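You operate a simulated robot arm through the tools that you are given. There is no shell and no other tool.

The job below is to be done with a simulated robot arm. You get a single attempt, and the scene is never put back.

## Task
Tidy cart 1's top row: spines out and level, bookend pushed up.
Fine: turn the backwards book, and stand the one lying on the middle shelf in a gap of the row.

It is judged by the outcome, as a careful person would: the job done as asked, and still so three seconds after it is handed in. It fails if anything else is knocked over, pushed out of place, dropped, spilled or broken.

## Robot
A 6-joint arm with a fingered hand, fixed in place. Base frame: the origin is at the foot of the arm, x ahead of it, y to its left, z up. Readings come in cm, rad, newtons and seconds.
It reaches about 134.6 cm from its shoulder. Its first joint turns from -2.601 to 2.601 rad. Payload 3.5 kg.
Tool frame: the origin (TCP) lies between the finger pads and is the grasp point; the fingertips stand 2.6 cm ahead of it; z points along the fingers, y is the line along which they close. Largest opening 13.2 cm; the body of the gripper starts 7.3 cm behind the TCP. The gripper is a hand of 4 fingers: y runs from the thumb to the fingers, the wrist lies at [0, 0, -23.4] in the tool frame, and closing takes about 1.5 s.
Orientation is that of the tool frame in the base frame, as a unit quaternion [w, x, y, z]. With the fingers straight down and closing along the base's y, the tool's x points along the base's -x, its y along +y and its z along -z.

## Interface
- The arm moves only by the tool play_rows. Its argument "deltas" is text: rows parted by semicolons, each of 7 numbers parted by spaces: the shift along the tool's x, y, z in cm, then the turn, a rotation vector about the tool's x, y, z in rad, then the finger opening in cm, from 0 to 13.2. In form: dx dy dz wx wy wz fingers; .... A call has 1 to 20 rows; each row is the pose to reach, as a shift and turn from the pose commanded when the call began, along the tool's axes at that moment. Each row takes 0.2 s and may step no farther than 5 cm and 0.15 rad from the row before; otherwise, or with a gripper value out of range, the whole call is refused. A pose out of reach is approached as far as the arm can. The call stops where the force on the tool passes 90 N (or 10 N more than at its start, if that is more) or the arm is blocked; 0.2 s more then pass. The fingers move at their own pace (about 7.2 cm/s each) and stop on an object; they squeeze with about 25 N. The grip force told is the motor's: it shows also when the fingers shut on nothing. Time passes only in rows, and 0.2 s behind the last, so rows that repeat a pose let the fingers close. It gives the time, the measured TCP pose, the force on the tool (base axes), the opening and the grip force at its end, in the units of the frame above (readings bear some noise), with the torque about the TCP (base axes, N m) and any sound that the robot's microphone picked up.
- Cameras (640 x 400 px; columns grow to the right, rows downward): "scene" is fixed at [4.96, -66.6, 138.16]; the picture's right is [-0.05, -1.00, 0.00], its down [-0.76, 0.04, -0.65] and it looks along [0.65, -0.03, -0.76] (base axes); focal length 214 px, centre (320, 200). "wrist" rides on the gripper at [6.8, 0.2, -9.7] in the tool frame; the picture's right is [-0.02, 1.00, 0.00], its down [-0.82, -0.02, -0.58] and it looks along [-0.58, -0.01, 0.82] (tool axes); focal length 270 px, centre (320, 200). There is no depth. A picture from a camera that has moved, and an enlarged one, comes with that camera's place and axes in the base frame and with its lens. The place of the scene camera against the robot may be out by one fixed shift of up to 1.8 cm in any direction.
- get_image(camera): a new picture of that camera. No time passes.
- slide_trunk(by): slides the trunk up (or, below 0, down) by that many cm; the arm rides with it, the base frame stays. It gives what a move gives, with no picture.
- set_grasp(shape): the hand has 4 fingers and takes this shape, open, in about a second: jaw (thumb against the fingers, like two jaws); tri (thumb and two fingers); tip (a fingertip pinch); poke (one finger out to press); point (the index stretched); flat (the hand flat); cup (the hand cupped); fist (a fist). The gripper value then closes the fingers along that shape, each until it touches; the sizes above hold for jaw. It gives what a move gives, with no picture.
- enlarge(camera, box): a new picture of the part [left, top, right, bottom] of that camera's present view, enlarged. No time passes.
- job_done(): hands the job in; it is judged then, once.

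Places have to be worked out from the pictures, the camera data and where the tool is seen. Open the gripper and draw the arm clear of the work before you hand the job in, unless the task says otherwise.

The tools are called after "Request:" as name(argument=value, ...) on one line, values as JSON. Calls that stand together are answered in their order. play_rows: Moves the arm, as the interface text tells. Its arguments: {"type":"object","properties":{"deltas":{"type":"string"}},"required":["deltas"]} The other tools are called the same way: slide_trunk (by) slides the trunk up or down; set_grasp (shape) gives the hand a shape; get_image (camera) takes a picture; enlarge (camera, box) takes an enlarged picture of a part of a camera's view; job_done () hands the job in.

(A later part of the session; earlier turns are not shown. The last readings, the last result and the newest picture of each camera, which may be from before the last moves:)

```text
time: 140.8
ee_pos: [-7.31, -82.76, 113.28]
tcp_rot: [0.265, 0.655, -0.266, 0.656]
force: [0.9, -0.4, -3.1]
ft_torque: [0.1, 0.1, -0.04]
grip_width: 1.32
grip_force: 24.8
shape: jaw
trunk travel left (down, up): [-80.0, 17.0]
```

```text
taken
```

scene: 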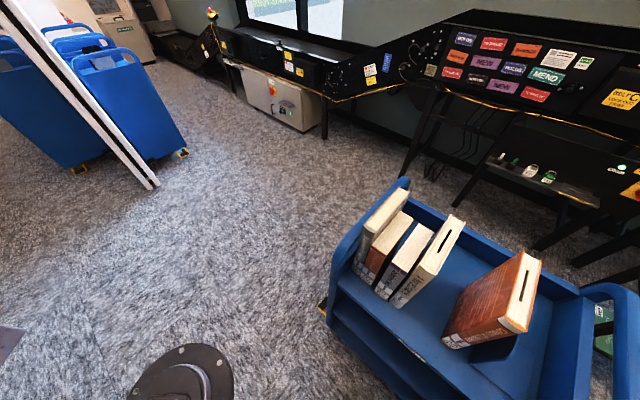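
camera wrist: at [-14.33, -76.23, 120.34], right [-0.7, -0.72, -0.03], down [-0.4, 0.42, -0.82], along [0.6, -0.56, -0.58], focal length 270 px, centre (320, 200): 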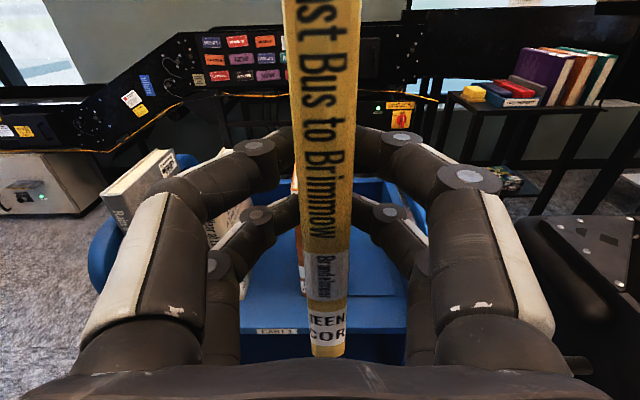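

The book hangs upright with its spine toward the robot and the label at the bottom. I raise it 3 cm more and carry it over the gap between "Lirandelle" and "Lisquena".

Request:
slide_trunk(by=3.0)

Request:
play_rows(deltas="0 -1 2 0 0 0 1; 0 -2.5 5 0 0 0 1; 0 -4 8 0 0 0 1; 0 -5.6 11 0 0 0 1; 0 -7.2 14 0 0 0 1; 0 -8.7 17 0 0 0 1; 0 -9.6 19 0 0 0 1; 0 -10.15 19.9 0 0 0 1; 0 -10.15 19.9 0 0 0 1; 0 -10.15 19.9 0 0 0 1")

Request:
get_image(camera="wrist")

Request:
enlarge(camera="scene", box=[340, 170, 580, 370])

```text
time: 141.5
ee_pos: [-7.16, -82.84, 116.81]
tcp_rot: [0.266, 0.656, -0.266, 0.655]
force: [-0.5, 0.5, -3.0]
ft_torque: [0.11, 0.13, 0.01]
grip_width: 1.34
grip_force: 25.1
shape: jaw
trunk travel left (down, up): [-83.0, 14.0]
```

```text
time: 143.7
ee_pos: [13.87, -89.37, 116.56]
tcp_rot: [0.267, 0.654, -0.266, 0.656]
force: [-1.0, 0.5, -2.1]
ft_torque: [0.12, 0.15, -0.02]
grip_width: 1.37
grip_force: 25.0
shape: jaw
trunk travel left (down, up): [-83.0, 14.0]
```

```text
taken
camera wrist: at [6.85, -82.8, 123.36], right [-0.7, -0.72, -0.03], down [-0.4, 0.42, -0.82], along [0.59, -0.56, -0.58], focal length 270 px, centre (320, 200)
```

wrist: 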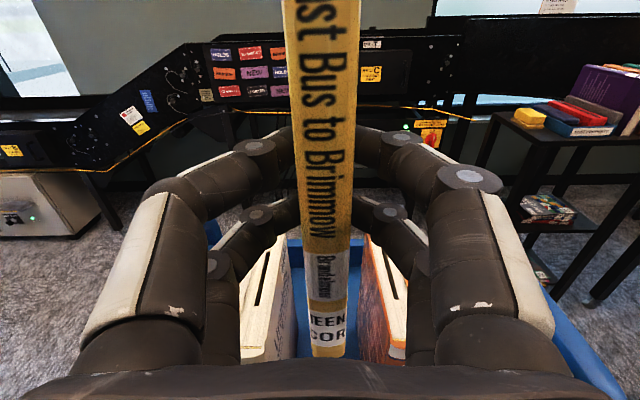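

```text
2.00 times, centred on (460, 270) of scene
camera zoom: at [4.96, -66.6, 138.16], right [-0.05, -1.0, 0.0], down [-0.76, 0.04, -0.65], along [0.65, -0.03, -0.76], focal length 429 px, centre (40, 60)
```

zoom: 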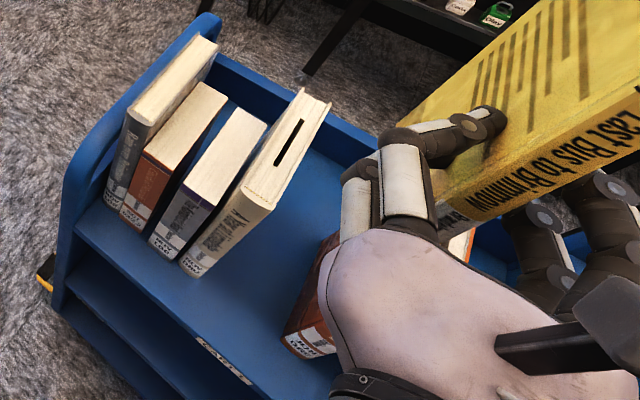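

The yellow book hangs above the gap. I enlarge the view below it to check the lateral clearances before lowering.

Request:
enlarge(camera="wrist", box=[200, 225, 440, 375])

```text
2.67 times, centred on (320, 300) of wrist
camera zoom: at [6.85, -82.8, 123.36], right [-0.7, -0.72, -0.03], down [-0.4, 0.42, -0.82], along [0.59, -0.56, -0.58], focal length 721 px, centre (320, -67)
```

zoom: 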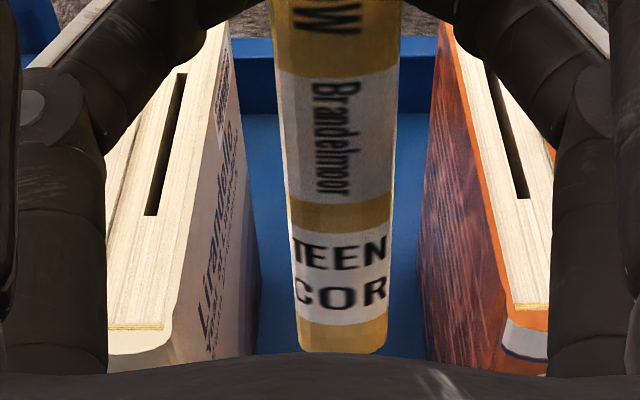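

The book is centred with about 4.3 cm on each side. I shift 1 cm left and lower it between the neighbours, stopping about 1.5 cm above the shelf.

Request:
play_rows(deltas="0 -0.5 0 0 0 0 1; 0 -1.0 0 0 0 0 1; 0 -1.0 0 0 0 0 1")

Request:
slide_trunk(by=-10)

Request:
get_image(camera="wrist")

Request:
enlarge(camera="scene", box=[340, 170, 580, 370])

```text
time: 144.5
ee_pos: [14.68, -88.6, 116.55]
tcp_rot: [0.267, 0.654, -0.267, 0.655]
force: [-0.9, 0.8, -2.9]
ft_torque: [0.13, 0.13, 0.0]
grip_width: 1.35
grip_force: 24.9
shape: jaw
trunk travel left (down, up): [-83.0, 14.0]
```

```text
time: 145.8
ee_pos: [14.72, -88.69, 106.43]
tcp_rot: [0.267, 0.654, -0.266, 0.655]
force: [-0.8, 0.2, -3.5]
ft_torque: [0.09, 0.14, 0.0]
grip_width: 1.33
grip_force: 25.0
shape: jaw
trunk travel left (down, up): [-73.0, 24.0]
```

```text
taken
camera wrist: at [7.63, -82.03, 113.37], right [-0.7, -0.72, -0.03], down [-0.4, 0.42, -0.82], along [0.6, -0.56, -0.58], focal length 270 px, centre (320, 200)
```

wrist: 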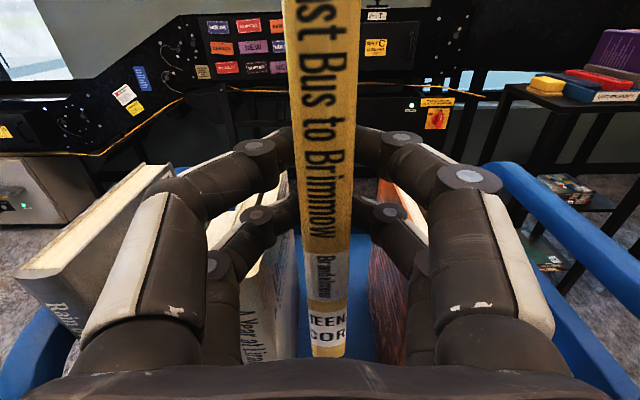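

```text
2.00 times, centred on (460, 270) of scene
camera zoom: at [4.96, -66.6, 138.16], right [-0.05, -1.0, 0.0], down [-0.76, 0.04, -0.65], along [0.65, -0.03, -0.76], focal length 429 px, centre (40, 60)
```

zoom: 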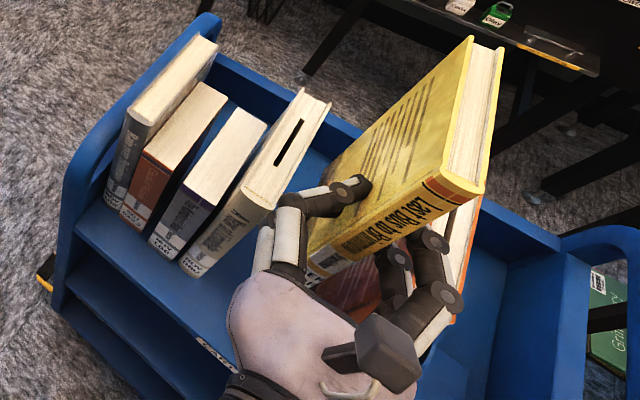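

The book is entering the gap cleanly. I continue down in steps.

Request:
slide_trunk(by=-10)

Request:
get_image(camera="wrist")

Request:
slide_trunk(by=-6.5)

Request:
get_image(camera="wrist")

Request:
enlarge(camera="scene", box=[340, 170, 580, 370])

```text
time: 147.2
ee_pos: [14.68, -88.55, 96.49]
tcp_rot: [0.267, 0.654, -0.267, 0.655]
force: [0.2, -0.8, -3.6]
ft_torque: [0.11, 0.12, 0.01]
grip_width: 1.32
grip_force: 25.1
shape: jaw
trunk travel left (down, up): [-63.0, 34.0]
```

```text
taken
camera wrist: at [7.63, -82.03, 103.37], right [-0.7, -0.72, -0.03], down [-0.4, 0.42, -0.82], along [0.6, -0.56, -0.58], focal length 270 px, centre (320, 200)
```

wrist: 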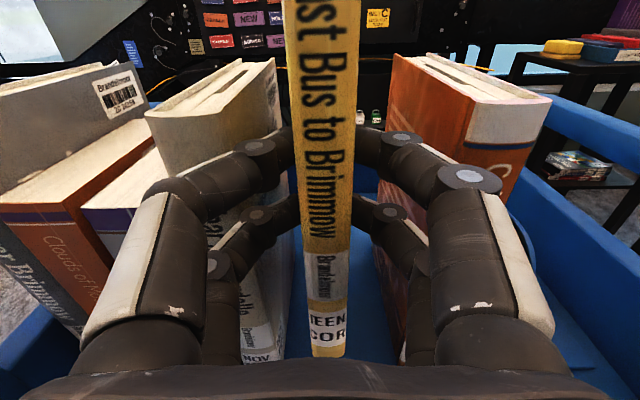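

```text
time: 148.2
ee_pos: [14.73, -88.63, 90.02]
tcp_rot: [0.266, 0.654, -0.266, 0.656]
force: [0.2, -0.3, -3.1]
ft_torque: [0.08, 0.12, -0.03]
grip_width: 1.36
grip_force: 25.5
shape: jaw
trunk travel left (down, up): [-56.5, 40.5]
```

```text
taken
camera wrist: at [7.62, -82.03, 96.87], right [-0.7, -0.72, -0.03], down [-0.4, 0.42, -0.82], along [0.6, -0.56, -0.58], focal length 270 px, centre (320, 200)
```

wrist: 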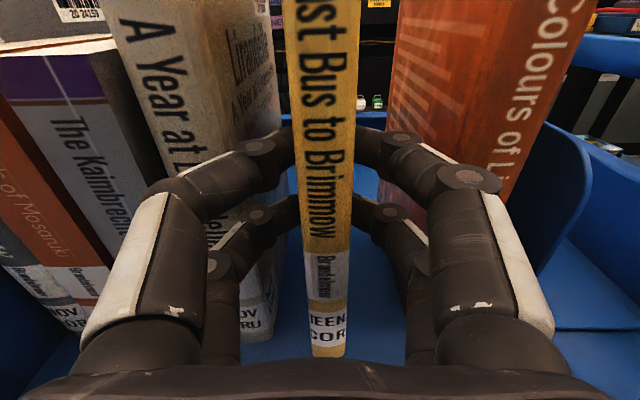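

```text
2.00 times, centred on (460, 270) of scene
camera zoom: at [4.96, -66.6, 138.16], right [-0.05, -1.0, 0.0], down [-0.76, 0.04, -0.65], along [0.65, -0.03, -0.76], focal length 429 px, centre (40, 60)
```

zoom: 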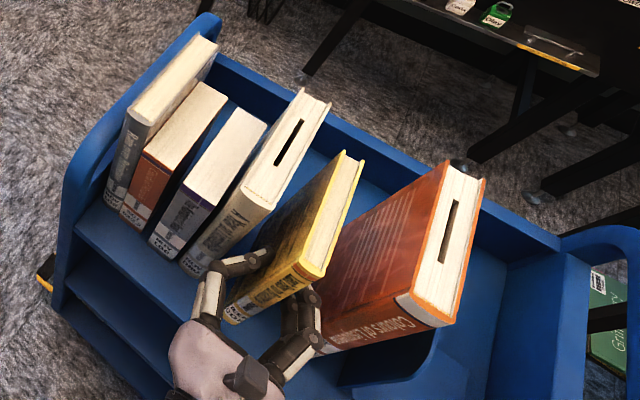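

The book is nicely between its neighbours. I lower the last bit gently until the shelf takes the weight.

Request:
slide_trunk(by=-1.4)

Request:
slide_trunk(by=-0.4)

Request:
slide_trunk(by=-0.3)

```text
time: 148.8
ee_pos: [14.67, -88.58, 88.56]
tcp_rot: [0.267, 0.654, -0.266, 0.656]
force: [1.0, -0.3, -3.1]
ft_torque: [0.1, 0.13, 0.02]
grip_width: 1.34
grip_force: 24.8
shape: jaw
trunk travel left (down, up): [-55.1, 41.9]
```

```text
time: 149.3
ee_pos: [14.72, -88.6, 88.13]
tcp_rot: [0.267, 0.654, -0.267, 0.655]
force: [0.0, -0.2, -2.8]
ft_torque: [0.12, 0.17, -0.01]
grip_width: 1.36
grip_force: 25.0
shape: jaw
trunk travel left (down, up): [-54.7, 42.3]
```

```text
time: 149.9
ee_pos: [14.76, -88.6, 87.99]
tcp_rot: [0.267, 0.654, -0.267, 0.655]
force: [0.4, -0.6, -3.6]
ft_torque: [0.11, 0.11, 0.0]
grip_width: 1.36
grip_force: 25.1
shape: jaw
trunk travel left (down, up): [-54.4, 42.6]
```

It's still hanging, so I continue in 3 mm steps.

Request:
slide_trunk(by=-0.3)

Request:
slide_trunk(by=-0.3)

Request:
enlarge(camera="wrist", box=[240, 240, 420, 370])

```text
time: 150.4
ee_pos: [14.73, -88.59, 87.61]
tcp_rot: [0.267, 0.655, -0.267, 0.655]
force: [0.1, -0.5, -3.0]
ft_torque: [0.13, 0.13, 0.04]
grip_width: 1.33
grip_force: 24.8
shape: jaw
trunk travel left (down, up): [-54.1, 42.9]
```

```text
time: 150.9
ee_pos: [14.63, -88.53, 87.39]
tcp_rot: [0.266, 0.655, -0.266, 0.655]
force: [1.1, 0.5, -2.9]
ft_torque: [0.13, 0.11, 0.0]
grip_width: 1.36
grip_force: 25.2
shape: jaw
trunk travel left (down, up): [-53.8, 43.2]
```

```text
3.08 times, centred on (330, 305) of wrist
camera zoom: at [7.62, -82.03, 94.17], right [-0.7, -0.72, -0.03], down [-0.4, 0.42, -0.82], along [0.6, -0.56, -0.58], focal length 832 px, centre (289, -123)
```

zoom: 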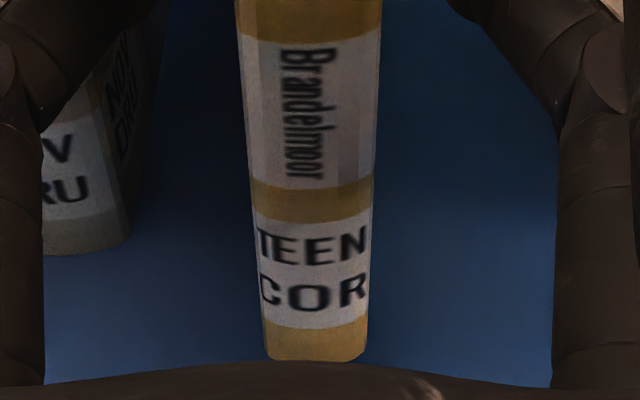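

I'm close to contact by my estimate, so I keep stepping down.

Request:
slide_trunk(by=-0.3)

Request:
slide_trunk(by=-0.3)

```text
time: 151.4
ee_pos: [14.69, -88.67, 87.06]
tcp_rot: [0.267, 0.654, -0.266, 0.656]
force: [0.7, -0.2, -3.0]
ft_torque: [0.1, 0.14, -0.01]
grip_width: 1.33
grip_force: 25.0
shape: jaw
trunk travel left (down, up): [-53.5, 43.5]
```

```text
time: 151.9
ee_pos: [14.65, -88.59, 86.68]
tcp_rot: [0.268, 0.654, -0.267, 0.655]
force: [-0.1, 0.3, -2.7]
ft_torque: [0.13, 0.1, 0.01]
grip_width: 1.33
grip_force: 25.0
shape: jaw
trunk travel left (down, up): [-53.2, 43.8]
```

Still no contact; continuing with small steps.

Request:
slide_trunk(by=-0.3)

Request:
slide_trunk(by=-0.3)

Request:
enlarge(camera="scene", box=[400, 240, 520, 360])

```text
time: 152.5
ee_pos: [14.58, -88.56, 86.37]
tcp_rot: [0.266, 0.655, -0.265, 0.656]
force: [-0.4, 0.0, -3.3]
ft_torque: [0.13, 0.11, 0.0]
grip_width: 1.35
grip_force: 24.8
shape: jaw
trunk travel left (down, up): [-52.9, 44.1]
```

```text
time: 153.0
ee_pos: [14.57, -88.67, 86.19]
tcp_rot: [0.266, 0.654, -0.266, 0.656]
force: [-1.3, -0.2, -1.3]
ft_torque: [-0.01, -0.03, 0.0]
grip_width: 1.34
grip_force: 24.8
shape: jaw
trunk travel left (down, up): [-52.6, 44.4]
```

```text
3.33 times, centred on (460, 300) of scene
camera zoom: at [4.96, -66.6, 138.16], right [-0.05, -1.0, 0.0], down [-0.76, 0.04, -0.65], along [0.65, -0.03, -0.76], focal length 715 px, centre (-147, -133)
```

zoom: 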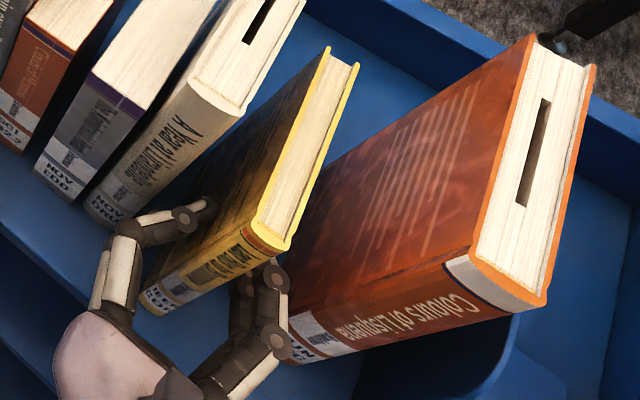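

Now the shelf takes the load, as torque and weight have dropped. I lower 1 mm more and open the fingers gently.

Request:
slide_trunk(by=-0.12)

Request:
play_rows(deltas="0 0 0 0 0 0 1.5; 0 0 0 0 0 0 1.8; 0 0 0 0 0 0 2.1; 0 0 0 0 0 0 2.4; 0 0 0 0 0 0 2.6; 0 0 0 0 0 0 2.6")

Request:
get_image(camera="wrist")

Request:
enlarge(camera="scene", box=[400, 240, 520, 360])

```text
time: 153.5
ee_pos: [14.7, -88.49, 86.08]
tcp_rot: [0.267, 0.654, -0.266, 0.656]
force: [-0.5, 0.6, 1.8]
ft_torque: [-0.13, -0.09, -0.02]
grip_width: 1.35
grip_force: 24.9
shape: jaw
trunk travel left (down, up): [-52.5, 44.5]
```

```text
time: 154.9
ee_pos: [14.67, -88.53, 86.07]
tcp_rot: [0.267, 0.654, -0.266, 0.656]
force: [-1.7, 1.0, -0.2]
ft_torque: [-0.03, 0.01, 0.06]
grip_width: 2.56
grip_force: 0.1
shape: jaw
trunk travel left (down, up): [-52.5, 44.5]
```

```text
taken
camera wrist: at [7.61, -82.01, 92.87], right [-0.7, -0.72, -0.03], down [-0.4, 0.42, -0.82], along [0.6, -0.56, -0.58], focal length 270 px, centre (320, 200)
```

wrist: 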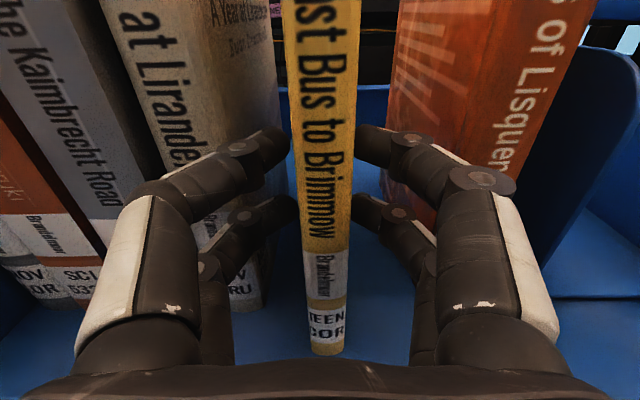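

```text
3.33 times, centred on (460, 300) of scene
camera zoom: at [4.96, -66.6, 138.16], right [-0.05, -1.0, 0.0], down [-0.76, 0.04, -0.65], along [0.65, -0.03, -0.76], focal length 715 px, centre (-147, -133)
```

zoom: 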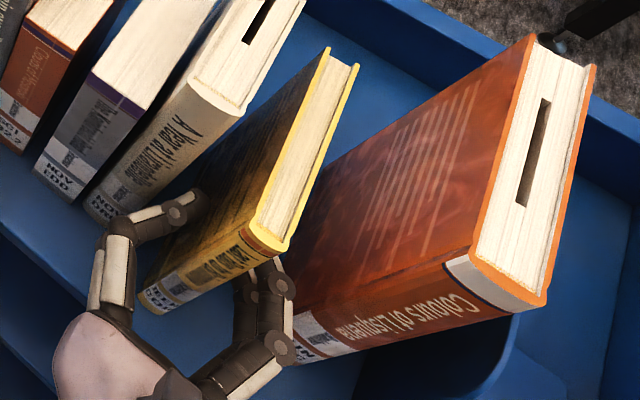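

It's released and the yellow book stands upright. I draw the fingers straight back off it.

Request:
play_rows(deltas="0 0 -1 0 0 0 2.6; 0 0 -2.5 0 0 0 2.6; 0 0 -4 0 0 0 2.6; 0 0 -5.5 0 0 0 2.6; 0 0 -6.3 0 0 0 2.6; 0 0 -6.3 0 0 0 2.6")

Request:
get_image(camera="wrist")

Request:
enlarge(camera="scene", box=[340, 200, 540, 380])

```text
time: 156.3
ee_pos: [10.12, -84.24, 86.0]
tcp_rot: [0.267, 0.655, -0.267, 0.655]
force: [0.7, -0.3, -0.5]
ft_torque: [0.02, 0.0, -0.01]
grip_width: 2.56
grip_force: 0.1
shape: jaw
trunk travel left (down, up): [-52.5, 44.5]
```

```text
taken
camera wrist: at [3.02, -77.56, 92.85], right [-0.7, -0.72, -0.03], down [-0.4, 0.42, -0.82], along [0.59, -0.56, -0.58], focal length 270 px, centre (320, 200)
```

wrist: 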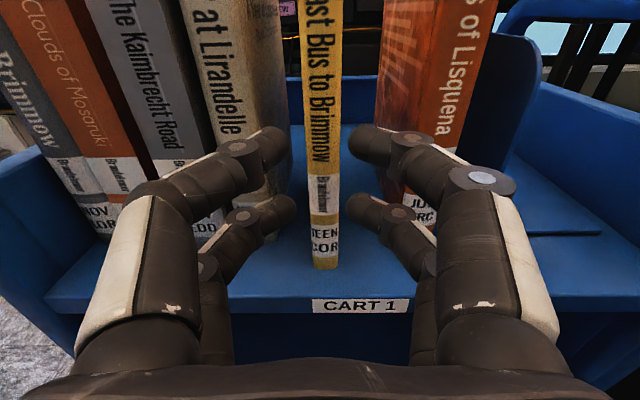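

```text
2.22 times, centred on (440, 290) of scene
camera zoom: at [4.96, -66.6, 138.16], right [-0.05, -1.0, 0.0], down [-0.76, 0.04, -0.65], along [0.65, -0.03, -0.76], focal length 477 px, centre (53, 0)
```

zoom: 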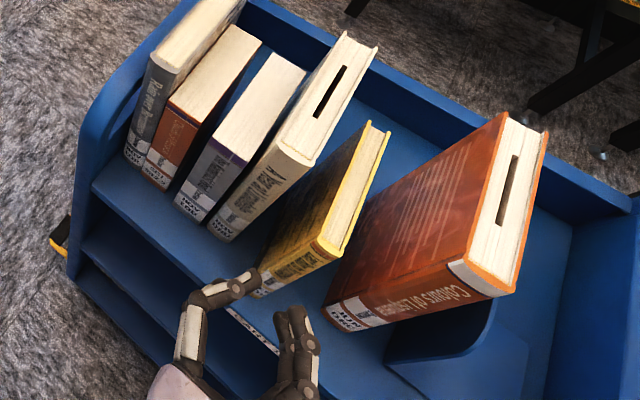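

Everything stands. I close the fingers and push the yellow spine in level with the others, to the same depth as for "Lisquena".

Request:
play_rows(deltas="0 0.2 0 0 0 0 1; 0 0.2 0 0 0 0 0; 0 0.2 0 0 0 0 0; 0 0.2 1 0 0 0 0; 0 0.2 1.8 0 0 0 0; 0 0.2 2.4 0 0 0 0; 0 0.2 2.9 0 0 0 0; 0 0.2 3.4 0 0 0 0; 0 0.2 3.9 0 0 0 0; 0 0.2 4.4 0 0 0 0; 0 0.2 4.9 0 0 0 0; 0 0.2 4.9 0 0 0 0")

Request:
get_image(camera="wrist")

Request:
enlarge(camera="scene", box=[340, 220, 500, 360])

```text
time: 158.9
ee_pos: [13.61, -87.91, 85.97]
tcp_rot: [0.267, 0.654, -0.267, 0.655]
force: [-0.3, 0.3, 0.3]
ft_torque: [0.0, -0.04, 0.0]
grip_width: 0.01
grip_force: 24.9
shape: jaw
trunk travel left (down, up): [-52.5, 44.5]
```

```text
taken
camera wrist: at [6.47, -81.24, 92.87], right [-0.7, -0.72, -0.03], down [-0.4, 0.42, -0.82], along [0.6, -0.56, -0.58], focal length 270 px, centre (320, 200)
```

wrist: 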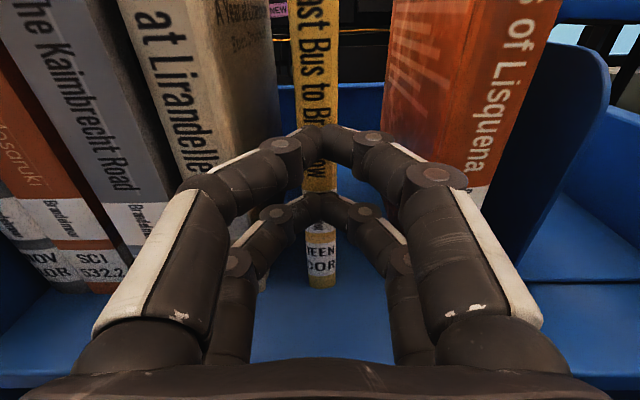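

```text
2.86 times, centred on (420, 290) of scene
camera zoom: at [4.96, -66.6, 138.16], right [-0.05, -1.0, 0.0], down [-0.76, 0.04, -0.65], along [0.65, -0.03, -0.76], focal length 613 px, centre (34, -57)
```

zoom: 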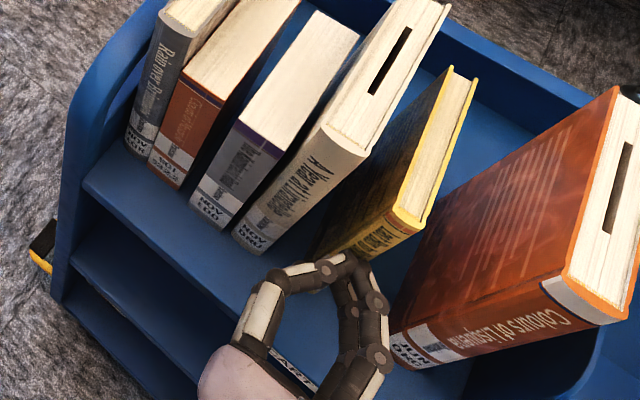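

The yellow book is level too. I retreat and move to the right-hand side in front of the cart, ready for the bookend.

Request:
play_rows(deltas="0 0 -1.5 0 0 0 0; 0 0 -4 0 0 0 0; 0 2.5 -6.5 0 0 0 0; 0 5 -9 0 0 0 0; 0 7.5 -11.5 0 0 0 0; 0 10 -14 0 0 0 0; 0 12.7 -17 0 0 0 0; 0 12.7 -17 0 0 0 0")

Request:
get_image(camera="wrist")

Request:
enlarge(camera="scene", box=[330, 180, 640, 400])

```text
time: 160.7
ee_pos: [-7.51, -85.0, 85.95]
tcp_rot: [0.266, 0.655, -0.266, 0.655]
force: [-0.5, 0.1, -0.9]
ft_torque: [0.01, 0.01, -0.02]
grip_width: 0.0
grip_force: 24.8
shape: jaw
trunk travel left (down, up): [-52.5, 44.5]
```

```text
taken
camera wrist: at [-14.5, -78.44, 92.84], right [-0.7, -0.72, -0.03], down [-0.4, 0.42, -0.82], along [0.59, -0.56, -0.58], focal length 270 px, centre (320, 200)
```

wrist: 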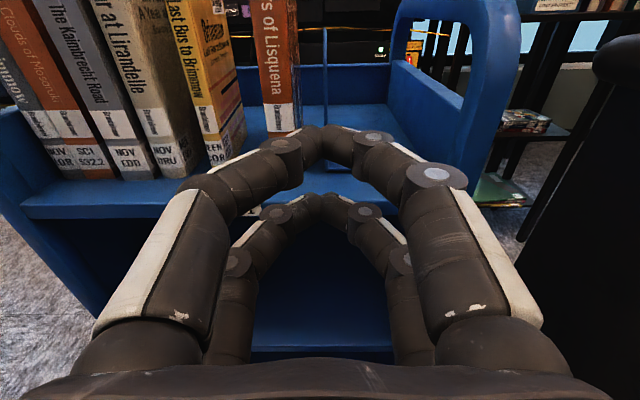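

```text
1.82 times, centred on (485, 290) of scene
camera zoom: at [4.96, -66.6, 138.16], right [-0.05, -1.0, 0.0], down [-0.76, 0.04, -0.65], along [0.65, -0.03, -0.76], focal length 390 px, centre (20, 36)
```

zoom: 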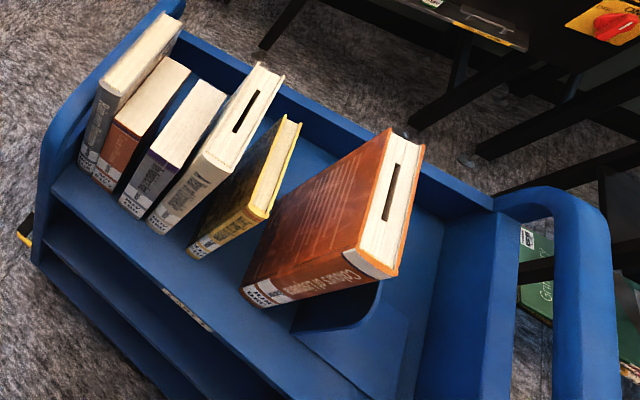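

The bookend plate's edge is at u≈-66.5. I roll the hand 90° the other way, camera side to the right, so the fingers present a flat side for pushing.

Request:
play_rows(deltas="0 0 0 0 0 0.143 0; 0 0 0 0 0 0.286 0; 0 0 0 0 0 0.428 0; 0 0 0 0 0 0.571 0; 0 0 0 0 0 0.714 0; 0 0 0 0 0 0.857 0; 0 0 0 0 0 1.0 0; 0 0 0 0 0 1.142 0; 0 0 0 0 0 1.285 0; 0 0 0 0 0 1.428 0; 0 0 0 0 0 1.5708 0; 0 0 0 0 0 1.5708 0")

Request:
get_image(camera="wrist")

```text
time: 163.3
ee_pos: [-7.44, -85.0, 86.0]
tcp_rot: [-0.276, 0.273, -0.651, 0.652]
force: [0.2, -0.7, 0.2]
ft_torque: [-0.02, -0.03, -0.01]
grip_width: 0.0
grip_force: 25.3
shape: jaw
trunk travel left (down, up): [-52.5, 44.5]
```

```text
taken
camera wrist: at [-19.17, -83.19, 85.84], right [0.02, 0.02, -1.0], down [0.16, 0.99, 0.02], along [0.99, -0.16, 0.02], focal length 270 px, centre (320, 200)
```

wrist: 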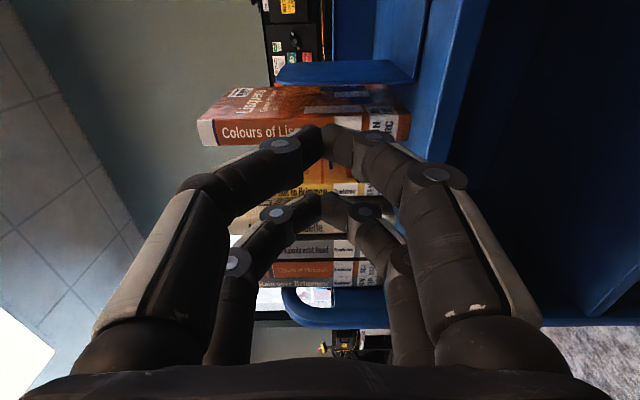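

The roll works; the flat side of the fingers now faces left. I lower slightly to z≈84.4, shift right to clear the bookend plate and look again before going in.

Request:
slide_trunk(by=-1.5)

Request:
play_rows(deltas="2 0 0 0 0 0 0; 4.3 0 0 0 0 0 0; 4.3 0 4 0 0 0 0; 4.3 0 8 0 0 0 0; 4.3 0 12 0 0 0 0; 4.3 0 12 0 0 0 0")

Request:
get_image(camera="wrist")

Request:
enlarge(camera="scene", box=[400, 240, 640, 400])

```text
time: 163.9
ee_pos: [-7.5, -85.02, 84.5]
tcp_rot: [-0.275, 0.274, -0.651, 0.652]
force: [1.1, 0.1, -0.1]
ft_torque: [-0.02, -0.01, 0.02]
grip_width: 0.0
grip_force: 25.2
shape: jaw
trunk travel left (down, up): [-51.0, 46.0]
```

```text
time: 165.3
ee_pos: [-1.95, -96.54, 84.5]
tcp_rot: [-0.275, 0.274, -0.651, 0.653]
force: [0.3, -0.6, -0.7]
ft_torque: [0.01, -0.01, 0.0]
grip_width: 0.0
grip_force: 25.1
shape: jaw
out of reach, approached as far as the arm can: row 4, 5
trunk travel left (down, up): [-51.0, 46.0]
```

```text
taken
camera wrist: at [-13.62, -94.7, 84.36], right [0.02, 0.02, -1.0], down [0.16, 0.99, 0.02], along [0.99, -0.16, 0.02], focal length 270 px, centre (320, 200)
```

wrist: 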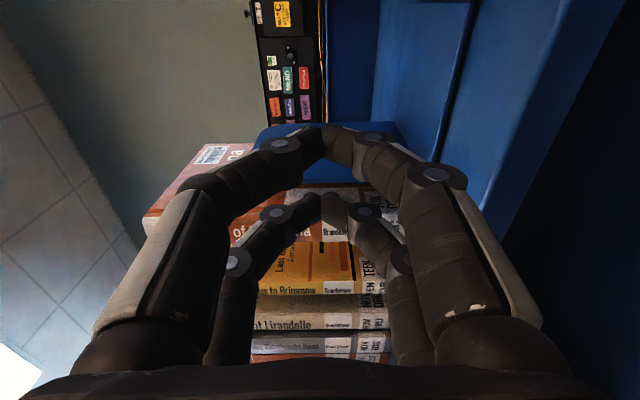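

```text
2.50 times, centred on (520, 320) of scene
camera zoom: at [4.96, -66.6, 138.16], right [-0.05, -1.0, 0.0], down [-0.76, 0.04, -0.65], along [0.65, -0.03, -0.76], focal length 536 px, centre (-180, -100)
```

zoom: 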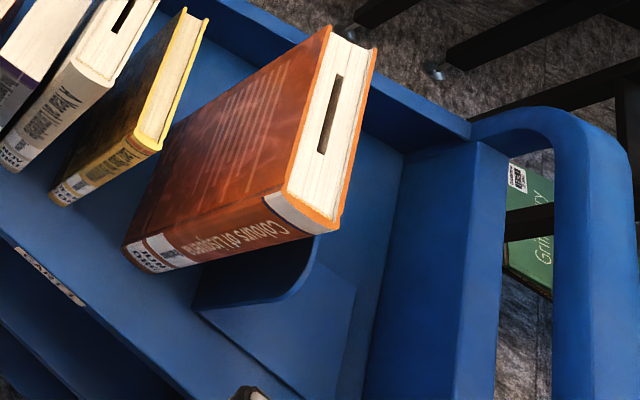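

I'm clear of the plate by about 1 cm. I go in 10 cm so the fingers lie alongside its right face.

Request:
play_rows(deltas="0 0 3 0 0 0 0; 0 0 6 0 0 0 0; 0 0 9 0 0 0 0; 0 0 10.5 0 0 0 0; 0 0 10.5 0 0 0 0")

Request:
get_image(camera="wrist")

Request:
enlarge(camera="scene", box=[400, 240, 640, 400])

```text
time: 166.5
ee_pos: [5.7, -103.87, 84.39]
tcp_rot: [-0.275, 0.275, -0.651, 0.652]
force: [-0.3, 0.1, -0.1]
ft_torque: [0.0, 0.02, 0.01]
grip_width: 0.02
grip_force: 24.4
shape: jaw
trunk travel left (down, up): [-51.0, 46.0]
```

```text
taken
camera wrist: at [-5.95, -102.11, 84.3], right [0.02, 0.02, -1.0], down [0.16, 0.99, 0.02], along [0.99, -0.16, 0.01], focal length 270 px, centre (320, 200)
```

wrist: 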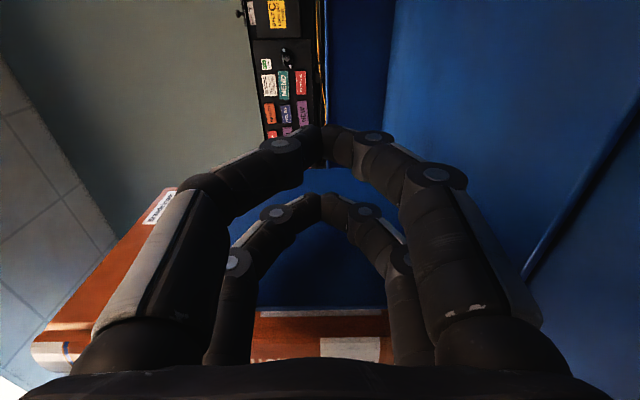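

```text
2.50 times, centred on (520, 320) of scene
camera zoom: at [4.96, -66.6, 138.16], right [-0.05, -1.0, 0.0], down [-0.76, 0.04, -0.65], along [0.65, -0.03, -0.76], focal length 536 px, centre (-180, -100)
```

zoom: 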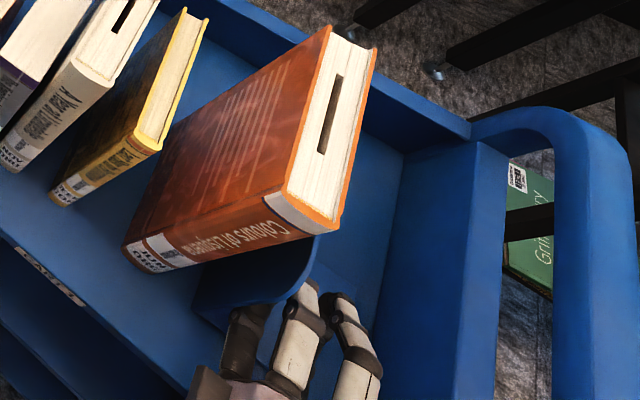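

The fingers are beside the plate with no contact. I push left gently, first 3 cm.

Request:
play_rows(deltas="-0.5 0 0 0 0 0 0; -1.0 0 0 0 0 0 0; -1.4 0 0 0 0 0 0; -1.8 0 0 0 0 0 0; -2.2 0 0 0 0 0 0; -2.6 0 0 0 0 0 0; -3.0 0 0 0 0 0 0; -3.0 0 0 0 0 0 0")

Request:
get_image(camera="wrist")

Request:
enlarge(camera="scene", box=[400, 240, 640, 400])

```text
time: 168.3
ee_pos: [7.79, -101.48, 84.46]
tcp_rot: [-0.274, 0.275, -0.651, 0.652]
force: [-0.5, -1.1, 0.0]
ft_torque: [-0.03, 0.0, -0.02]
grip_width: 0.01
grip_force: 25.1
shape: jaw
trunk travel left (down, up): [-51.0, 46.0]
```

```text
taken
camera wrist: at [-3.95, -99.72, 84.36], right [0.02, 0.02, -1.0], down [0.16, 0.99, 0.02], along [0.99, -0.16, 0.02], focal length 270 px, centre (320, 200)
```

wrist: 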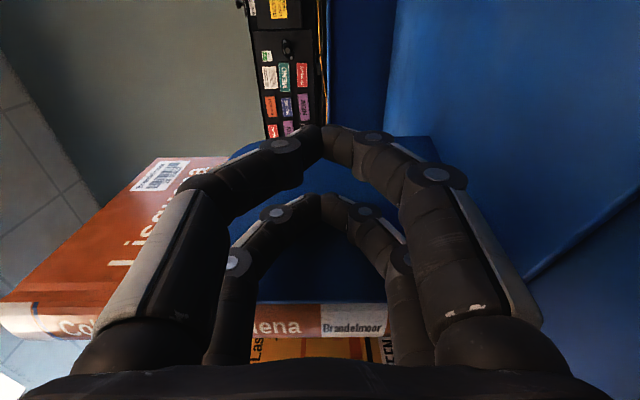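

```text
2.50 times, centred on (520, 320) of scene
camera zoom: at [4.96, -66.6, 138.16], right [-0.05, -1.0, 0.0], down [-0.76, 0.04, -0.65], along [0.65, -0.03, -0.76], focal length 536 px, centre (-180, -100)
```

zoom: 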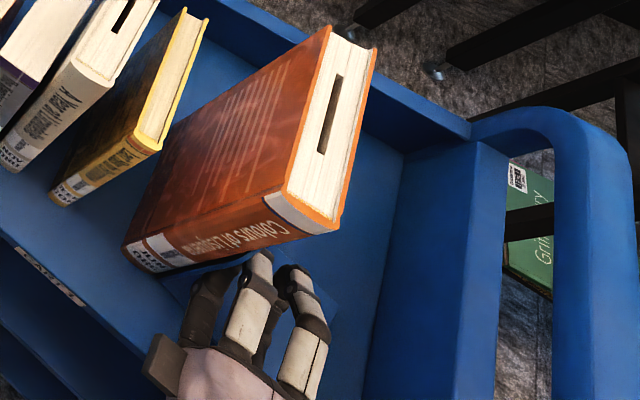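

The bookend slid left smoothly (about 1 N). With more room on the right, I back off slightly and reach 4 cm deeper so the push acts near the middle of the plate.

Request:
play_rows(deltas="0.3 0 0 0 0 0 0; 0.4 0 1.5 0 0 0 0; 0.4 0 3 0 0 0 0; 0.4 0 4 0 0 0 0; 0.4 0 4 0 0 0 0")

Request:
get_image(camera="wrist")

Request:
enlarge(camera="scene", box=[400, 240, 640, 400])

```text
time: 169.5
ee_pos: [10.34, -104.79, 84.47]
tcp_rot: [-0.275, 0.274, -0.652, 0.652]
force: [-2.3, -1.2, -0.6]
ft_torque: [-0.03, -0.01, 0.03]
grip_width: 0.0
grip_force: 25.0
shape: jaw
trunk travel left (down, up): [-51.0, 46.0]
```

```text
taken
camera wrist: at [-1.43, -103.07, 84.34], right [0.02, 0.02, -1.0], down [0.16, 0.99, 0.02], along [0.99, -0.16, 0.02], focal length 270 px, centre (320, 200)
```

wrist: 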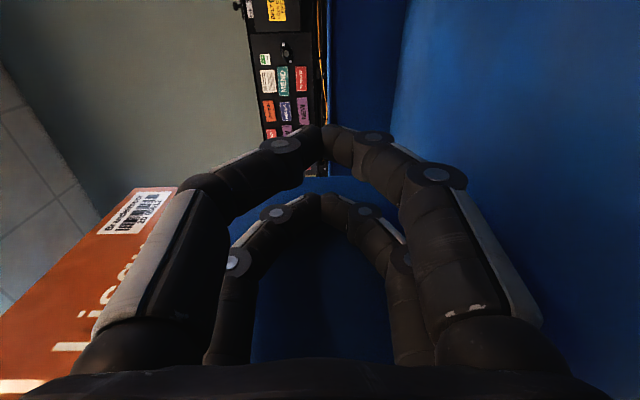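

```text
2.50 times, centred on (520, 320) of scene
camera zoom: at [4.96, -66.6, 138.16], right [-0.05, -1.0, 0.0], down [-0.76, 0.04, -0.65], along [0.65, -0.03, -0.76], focal length 536 px, centre (-180, -100)
```

zoom: 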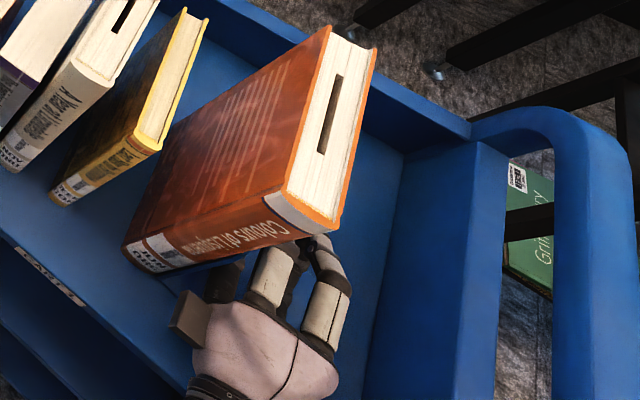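

The depth is reached and the plate still rests lightly against the fingers. I push left slowly another 4.5 cm, which should bring the bookend to "Lisquena" and start moving it.

Request:
play_rows(deltas="-0.3 0 0 0 0 0 0; -0.6 0 0 0 0 0 0; -0.9 0 0 0 0 0 0; -1.2 0 0 0 0 0 0; -1.5 0 0 0 0 0 0; -1.8 0 0 0 0 0 0; -2.1 0 0 0 0 0 0; -2.4 0 0 0 0 0 0; -2.7 0 0 0 0 0 0; -3.0 0 0 0 0 0 0; -3.3 0 0 0 0 0 0; -3.6 0 0 0 0 0 0; -3.9 0 0 0 0 0 0; -4.2 0 0 0 0 0 0; -4.5 0 0 0 0 0 0; -4.5 0 0 0 0 0 0")

Request:
get_image(camera="wrist")

Request:
enlarge(camera="scene", box=[380, 220, 620, 380])

```text
time: 172.9
ee_pos: [13.55, -101.44, 84.53]
tcp_rot: [-0.276, 0.274, -0.651, 0.652]
force: [-0.8, -1.5, -1.5]
ft_torque: [-0.06, 0.03, 0.04]
grip_width: 0.03
grip_force: 25.1
shape: jaw
trunk travel left (down, up): [-51.0, 46.0]
```

```text
taken
camera wrist: at [1.82, -99.69, 84.36], right [0.02, 0.02, -1.0], down [0.16, 0.99, 0.02], along [0.99, -0.16, 0.02], focal length 270 px, centre (320, 200)
```

wrist: 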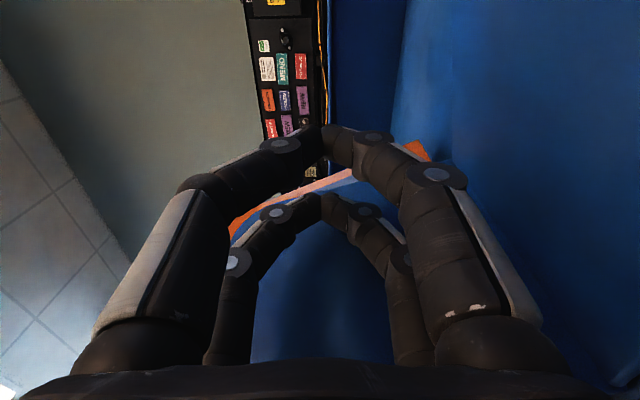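

```text
2.50 times, centred on (500, 300) of scene
camera zoom: at [4.96, -66.6, 138.16], right [-0.05, -1.0, 0.0], down [-0.76, 0.04, -0.65], along [0.65, -0.03, -0.76], focal length 536 px, centre (-130, -50)
```

zoom: 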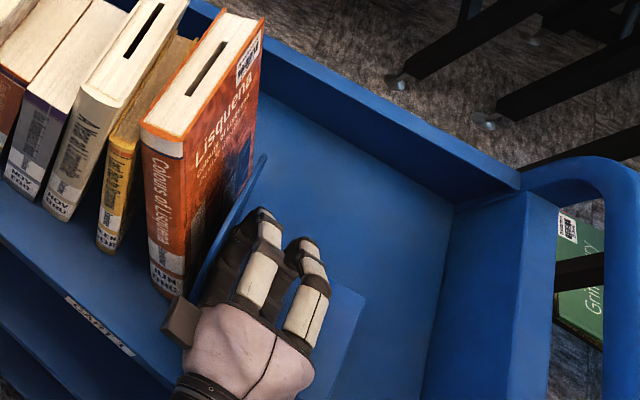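

"Lisquena" has tipped left and is leaning on the yellow book, so I stop here. Nothing has fallen. I take a closer look before deciding how to straighten it.

Request:
enlarge(camera="scene", box=[370, 200, 500, 340])

Request:
enlarge(camera="scene", box=[320, 170, 480, 310])

```text
2.86 times, centred on (435, 270) of scene
camera zoom: at [4.96, -66.6, 138.16], right [-0.05, -1.0, 0.0], down [-0.76, 0.04, -0.65], along [0.65, -0.03, -0.76], focal length 613 px, centre (-9, 0)
```

zoom: 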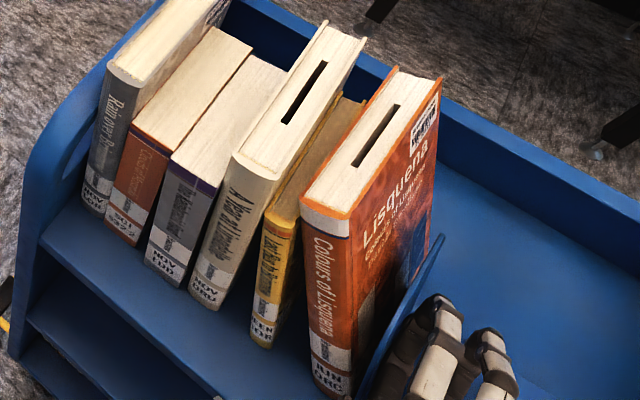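

```text
2.86 times, centred on (400, 240) of scene
camera zoom: at [4.96, -66.6, 138.16], right [-0.05, -1.0, 0.0], down [-0.76, 0.04, -0.65], along [0.65, -0.03, -0.76], focal length 613 px, centre (91, 86)
```

zoom: 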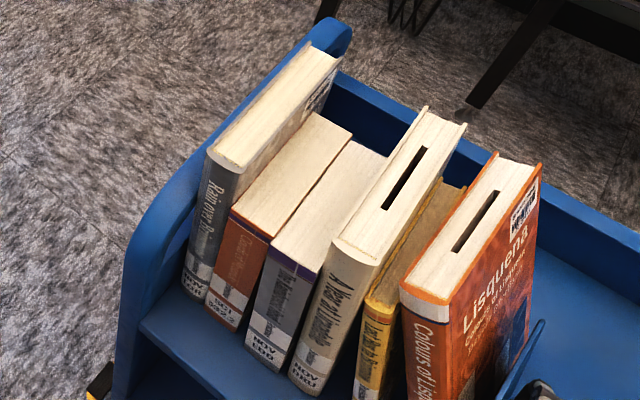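

All the books now lean slightly left against the first two, like books on a half-full shelf. Pushing their feet left with the bookend should straighten the row, because their tops are already blocked. I continue slowly, 2 cm at a time.

Request:
play_rows(deltas="-0.25 0 0 0 0 0 0; -0.5 0 0 0 0 0 0; -0.75 0 0 0 0 0 0; -1.0 0 0 0 0 0 0; -1.25 0 0 0 0 0 0; -1.5 0 0 0 0 0 0; -1.75 0 0 0 0 0 0; -2.0 0 0 0 0 0 0; -2.0 0 0 0 0 0 0")

Request:
enlarge(camera="scene", box=[340, 190, 510, 340])

Request:
get_image(camera="wrist")

```text
time: 174.9
ee_pos: [14.6, -99.98, 84.61]
tcp_rot: [-0.275, 0.274, -0.651, 0.653]
force: [-6.2, -8.6, 6.8]
ft_torque: [-0.09, 0.29, 0.26]
grip_width: 0.02
grip_force: 25.0
shape: jaw
trunk travel left (down, up): [-51.0, 46.0]
```

```text
2.67 times, centred on (425, 265) of scene
camera zoom: at [4.96, -66.6, 138.16], right [-0.05, -1.0, 0.0], down [-0.76, 0.04, -0.65], along [0.65, -0.03, -0.76], focal length 572 px, centre (40, 27)
```

zoom: 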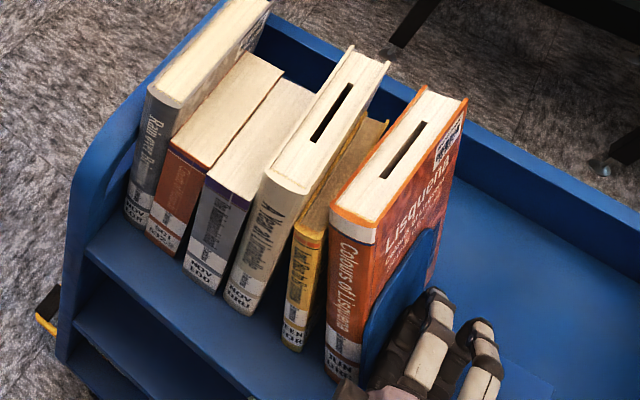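

```text
taken
camera wrist: at [3.02, -98.2, 84.39], right [0.02, 0.02, -1.0], down [0.16, 0.99, 0.02], along [0.99, -0.16, 0.02], focal length 270 px, centre (320, 200)
```

wrist: 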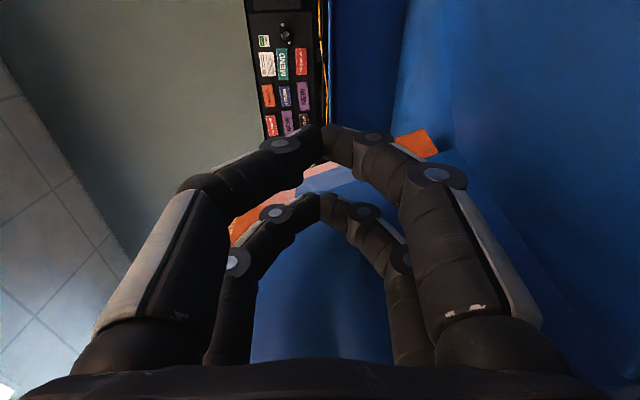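

The feet are sliding left under about a 10 N push and the row is straightening. I continue slowly, another 2 cm.

Request:
play_rows(deltas="-0.25 0 0 0 0 0 0; -0.5 0 0 0 0 0 0; -0.75 0 0 0 0 0 0; -1.0 0 0 0 0 0 0; -1.25 0 0 0 0 0 0; -1.5 0 0 0 0 0 0; -1.75 0 0 0 0 0 0; -2.0 0 0 0 0 0 0; -2.0 0 0 0 0 0 0")

Request:
enlarge(camera="scene", box=[340, 190, 510, 340])

```text
time: 176.9
ee_pos: [16.0, -98.78, 84.65]
tcp_rot: [-0.275, 0.273, -0.651, 0.653]
force: [-11.2, -11.6, 12.8]
ft_torque: [0.02, 0.38, 0.42]
grip_width: 0.01
grip_force: 25.6
shape: jaw
trunk travel left (down, up): [-51.0, 46.0]
```

```text
2.67 times, centred on (425, 265) of scene
camera zoom: at [4.96, -66.6, 138.16], right [-0.05, -1.0, 0.0], down [-0.76, 0.04, -0.65], along [0.65, -0.03, -0.76], focal length 572 px, centre (40, 27)
```

zoom: 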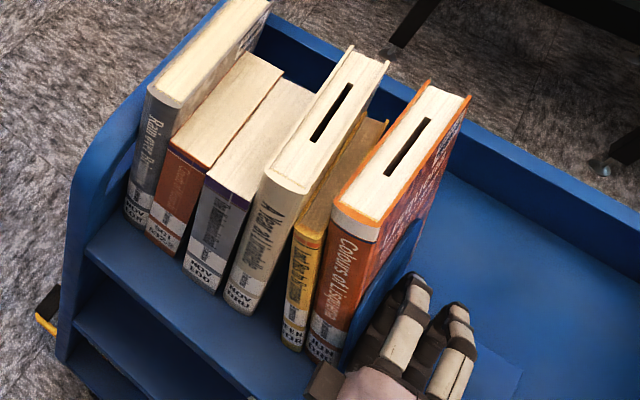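

"Lisquena" is getting upright and its foot now reaches the yellow book. The force is about 16 N, still modest. I continue.

Request:
play_rows(deltas="-0.25 0 0 0 0 0 0; -0.5 0 0 0 0 0 0; -0.75 0 0 0 0 0 0; -1.0 0 0 0 0 0 0; -1.25 0 0 0 0 0 0; -1.5 0 0 0 0 0 0; -1.75 0 0 0 0 0 0; -2.0 0 0 0 0 0 0; -2.0 0 0 0 0 0 0")

Request:
enlarge(camera="scene", box=[340, 190, 510, 340])

Request:
get_image(camera="wrist")

```text
time: 178.9
ee_pos: [17.61, -97.06, 84.62]
tcp_rot: [-0.275, 0.274, -0.65, 0.654]
force: [-10.9, -9.1, 7.2]
ft_torque: [-0.09, 0.36, 0.39]
grip_width: 0.0
grip_force: 25.0
shape: jaw
trunk travel left (down, up): [-51.0, 46.0]
```

```text
2.67 times, centred on (425, 265) of scene
camera zoom: at [4.96, -66.6, 138.16], right [-0.05, -1.0, 0.0], down [-0.76, 0.04, -0.65], along [0.65, -0.03, -0.76], focal length 572 px, centre (40, 27)
```

zoom: 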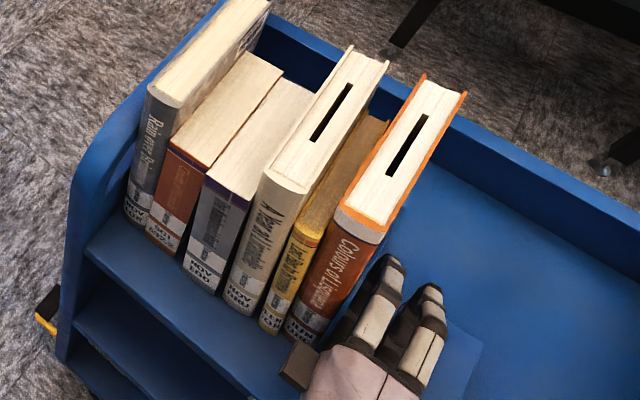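

```text
taken
camera wrist: at [5.93, -95.4, 84.4], right [0.02, 0.01, -1.0], down [0.16, 0.99, 0.02], along [0.99, -0.16, 0.02], focal length 270 px, centre (320, 200)
```

wrist: 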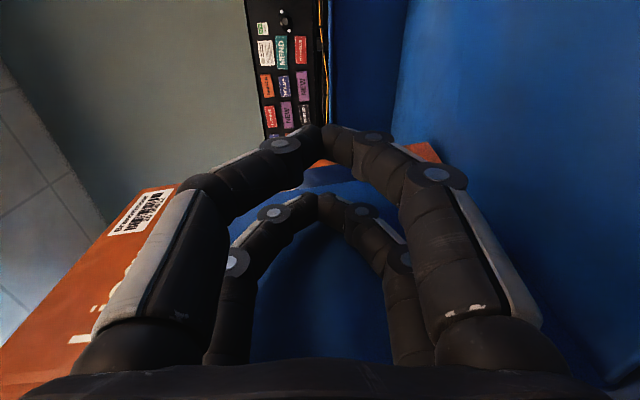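

It's working well: the yellow book and "Lisquena" are nearly upright beside "Lirandelle". I continue with smaller steps to close the last gaps.

Request:
play_rows(deltas="-0.2 0 0 0 0 0 0; -0.4 0 0 0 0 0 0; -0.6 0 0 0 0 0 0; -0.8 0 0 0 0 0 0; -1.0 0 0 0 0 0 0; -1.2 0 0 0 0 0 0; -1.2 0 0 0 0 0 0")

Request:
enlarge(camera="scene", box=[340, 190, 510, 340])

```text
time: 180.5
ee_pos: [18.32, -96.34, 84.45]
tcp_rot: [-0.275, 0.274, -0.65, 0.653]
force: [-11.2, -14.2, 9.0]
ft_torque: [-0.08, 0.45, 0.5]
grip_width: 0.01
grip_force: 24.9
shape: jaw
trunk travel left (down, up): [-51.0, 46.0]
```

```text
2.67 times, centred on (425, 265) of scene
camera zoom: at [4.96, -66.6, 138.16], right [-0.05, -1.0, 0.0], down [-0.76, 0.04, -0.65], along [0.65, -0.03, -0.76], focal length 572 px, centre (40, 27)
```

zoom: 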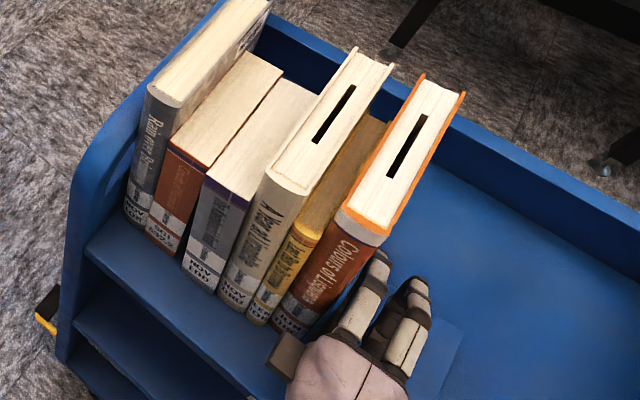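

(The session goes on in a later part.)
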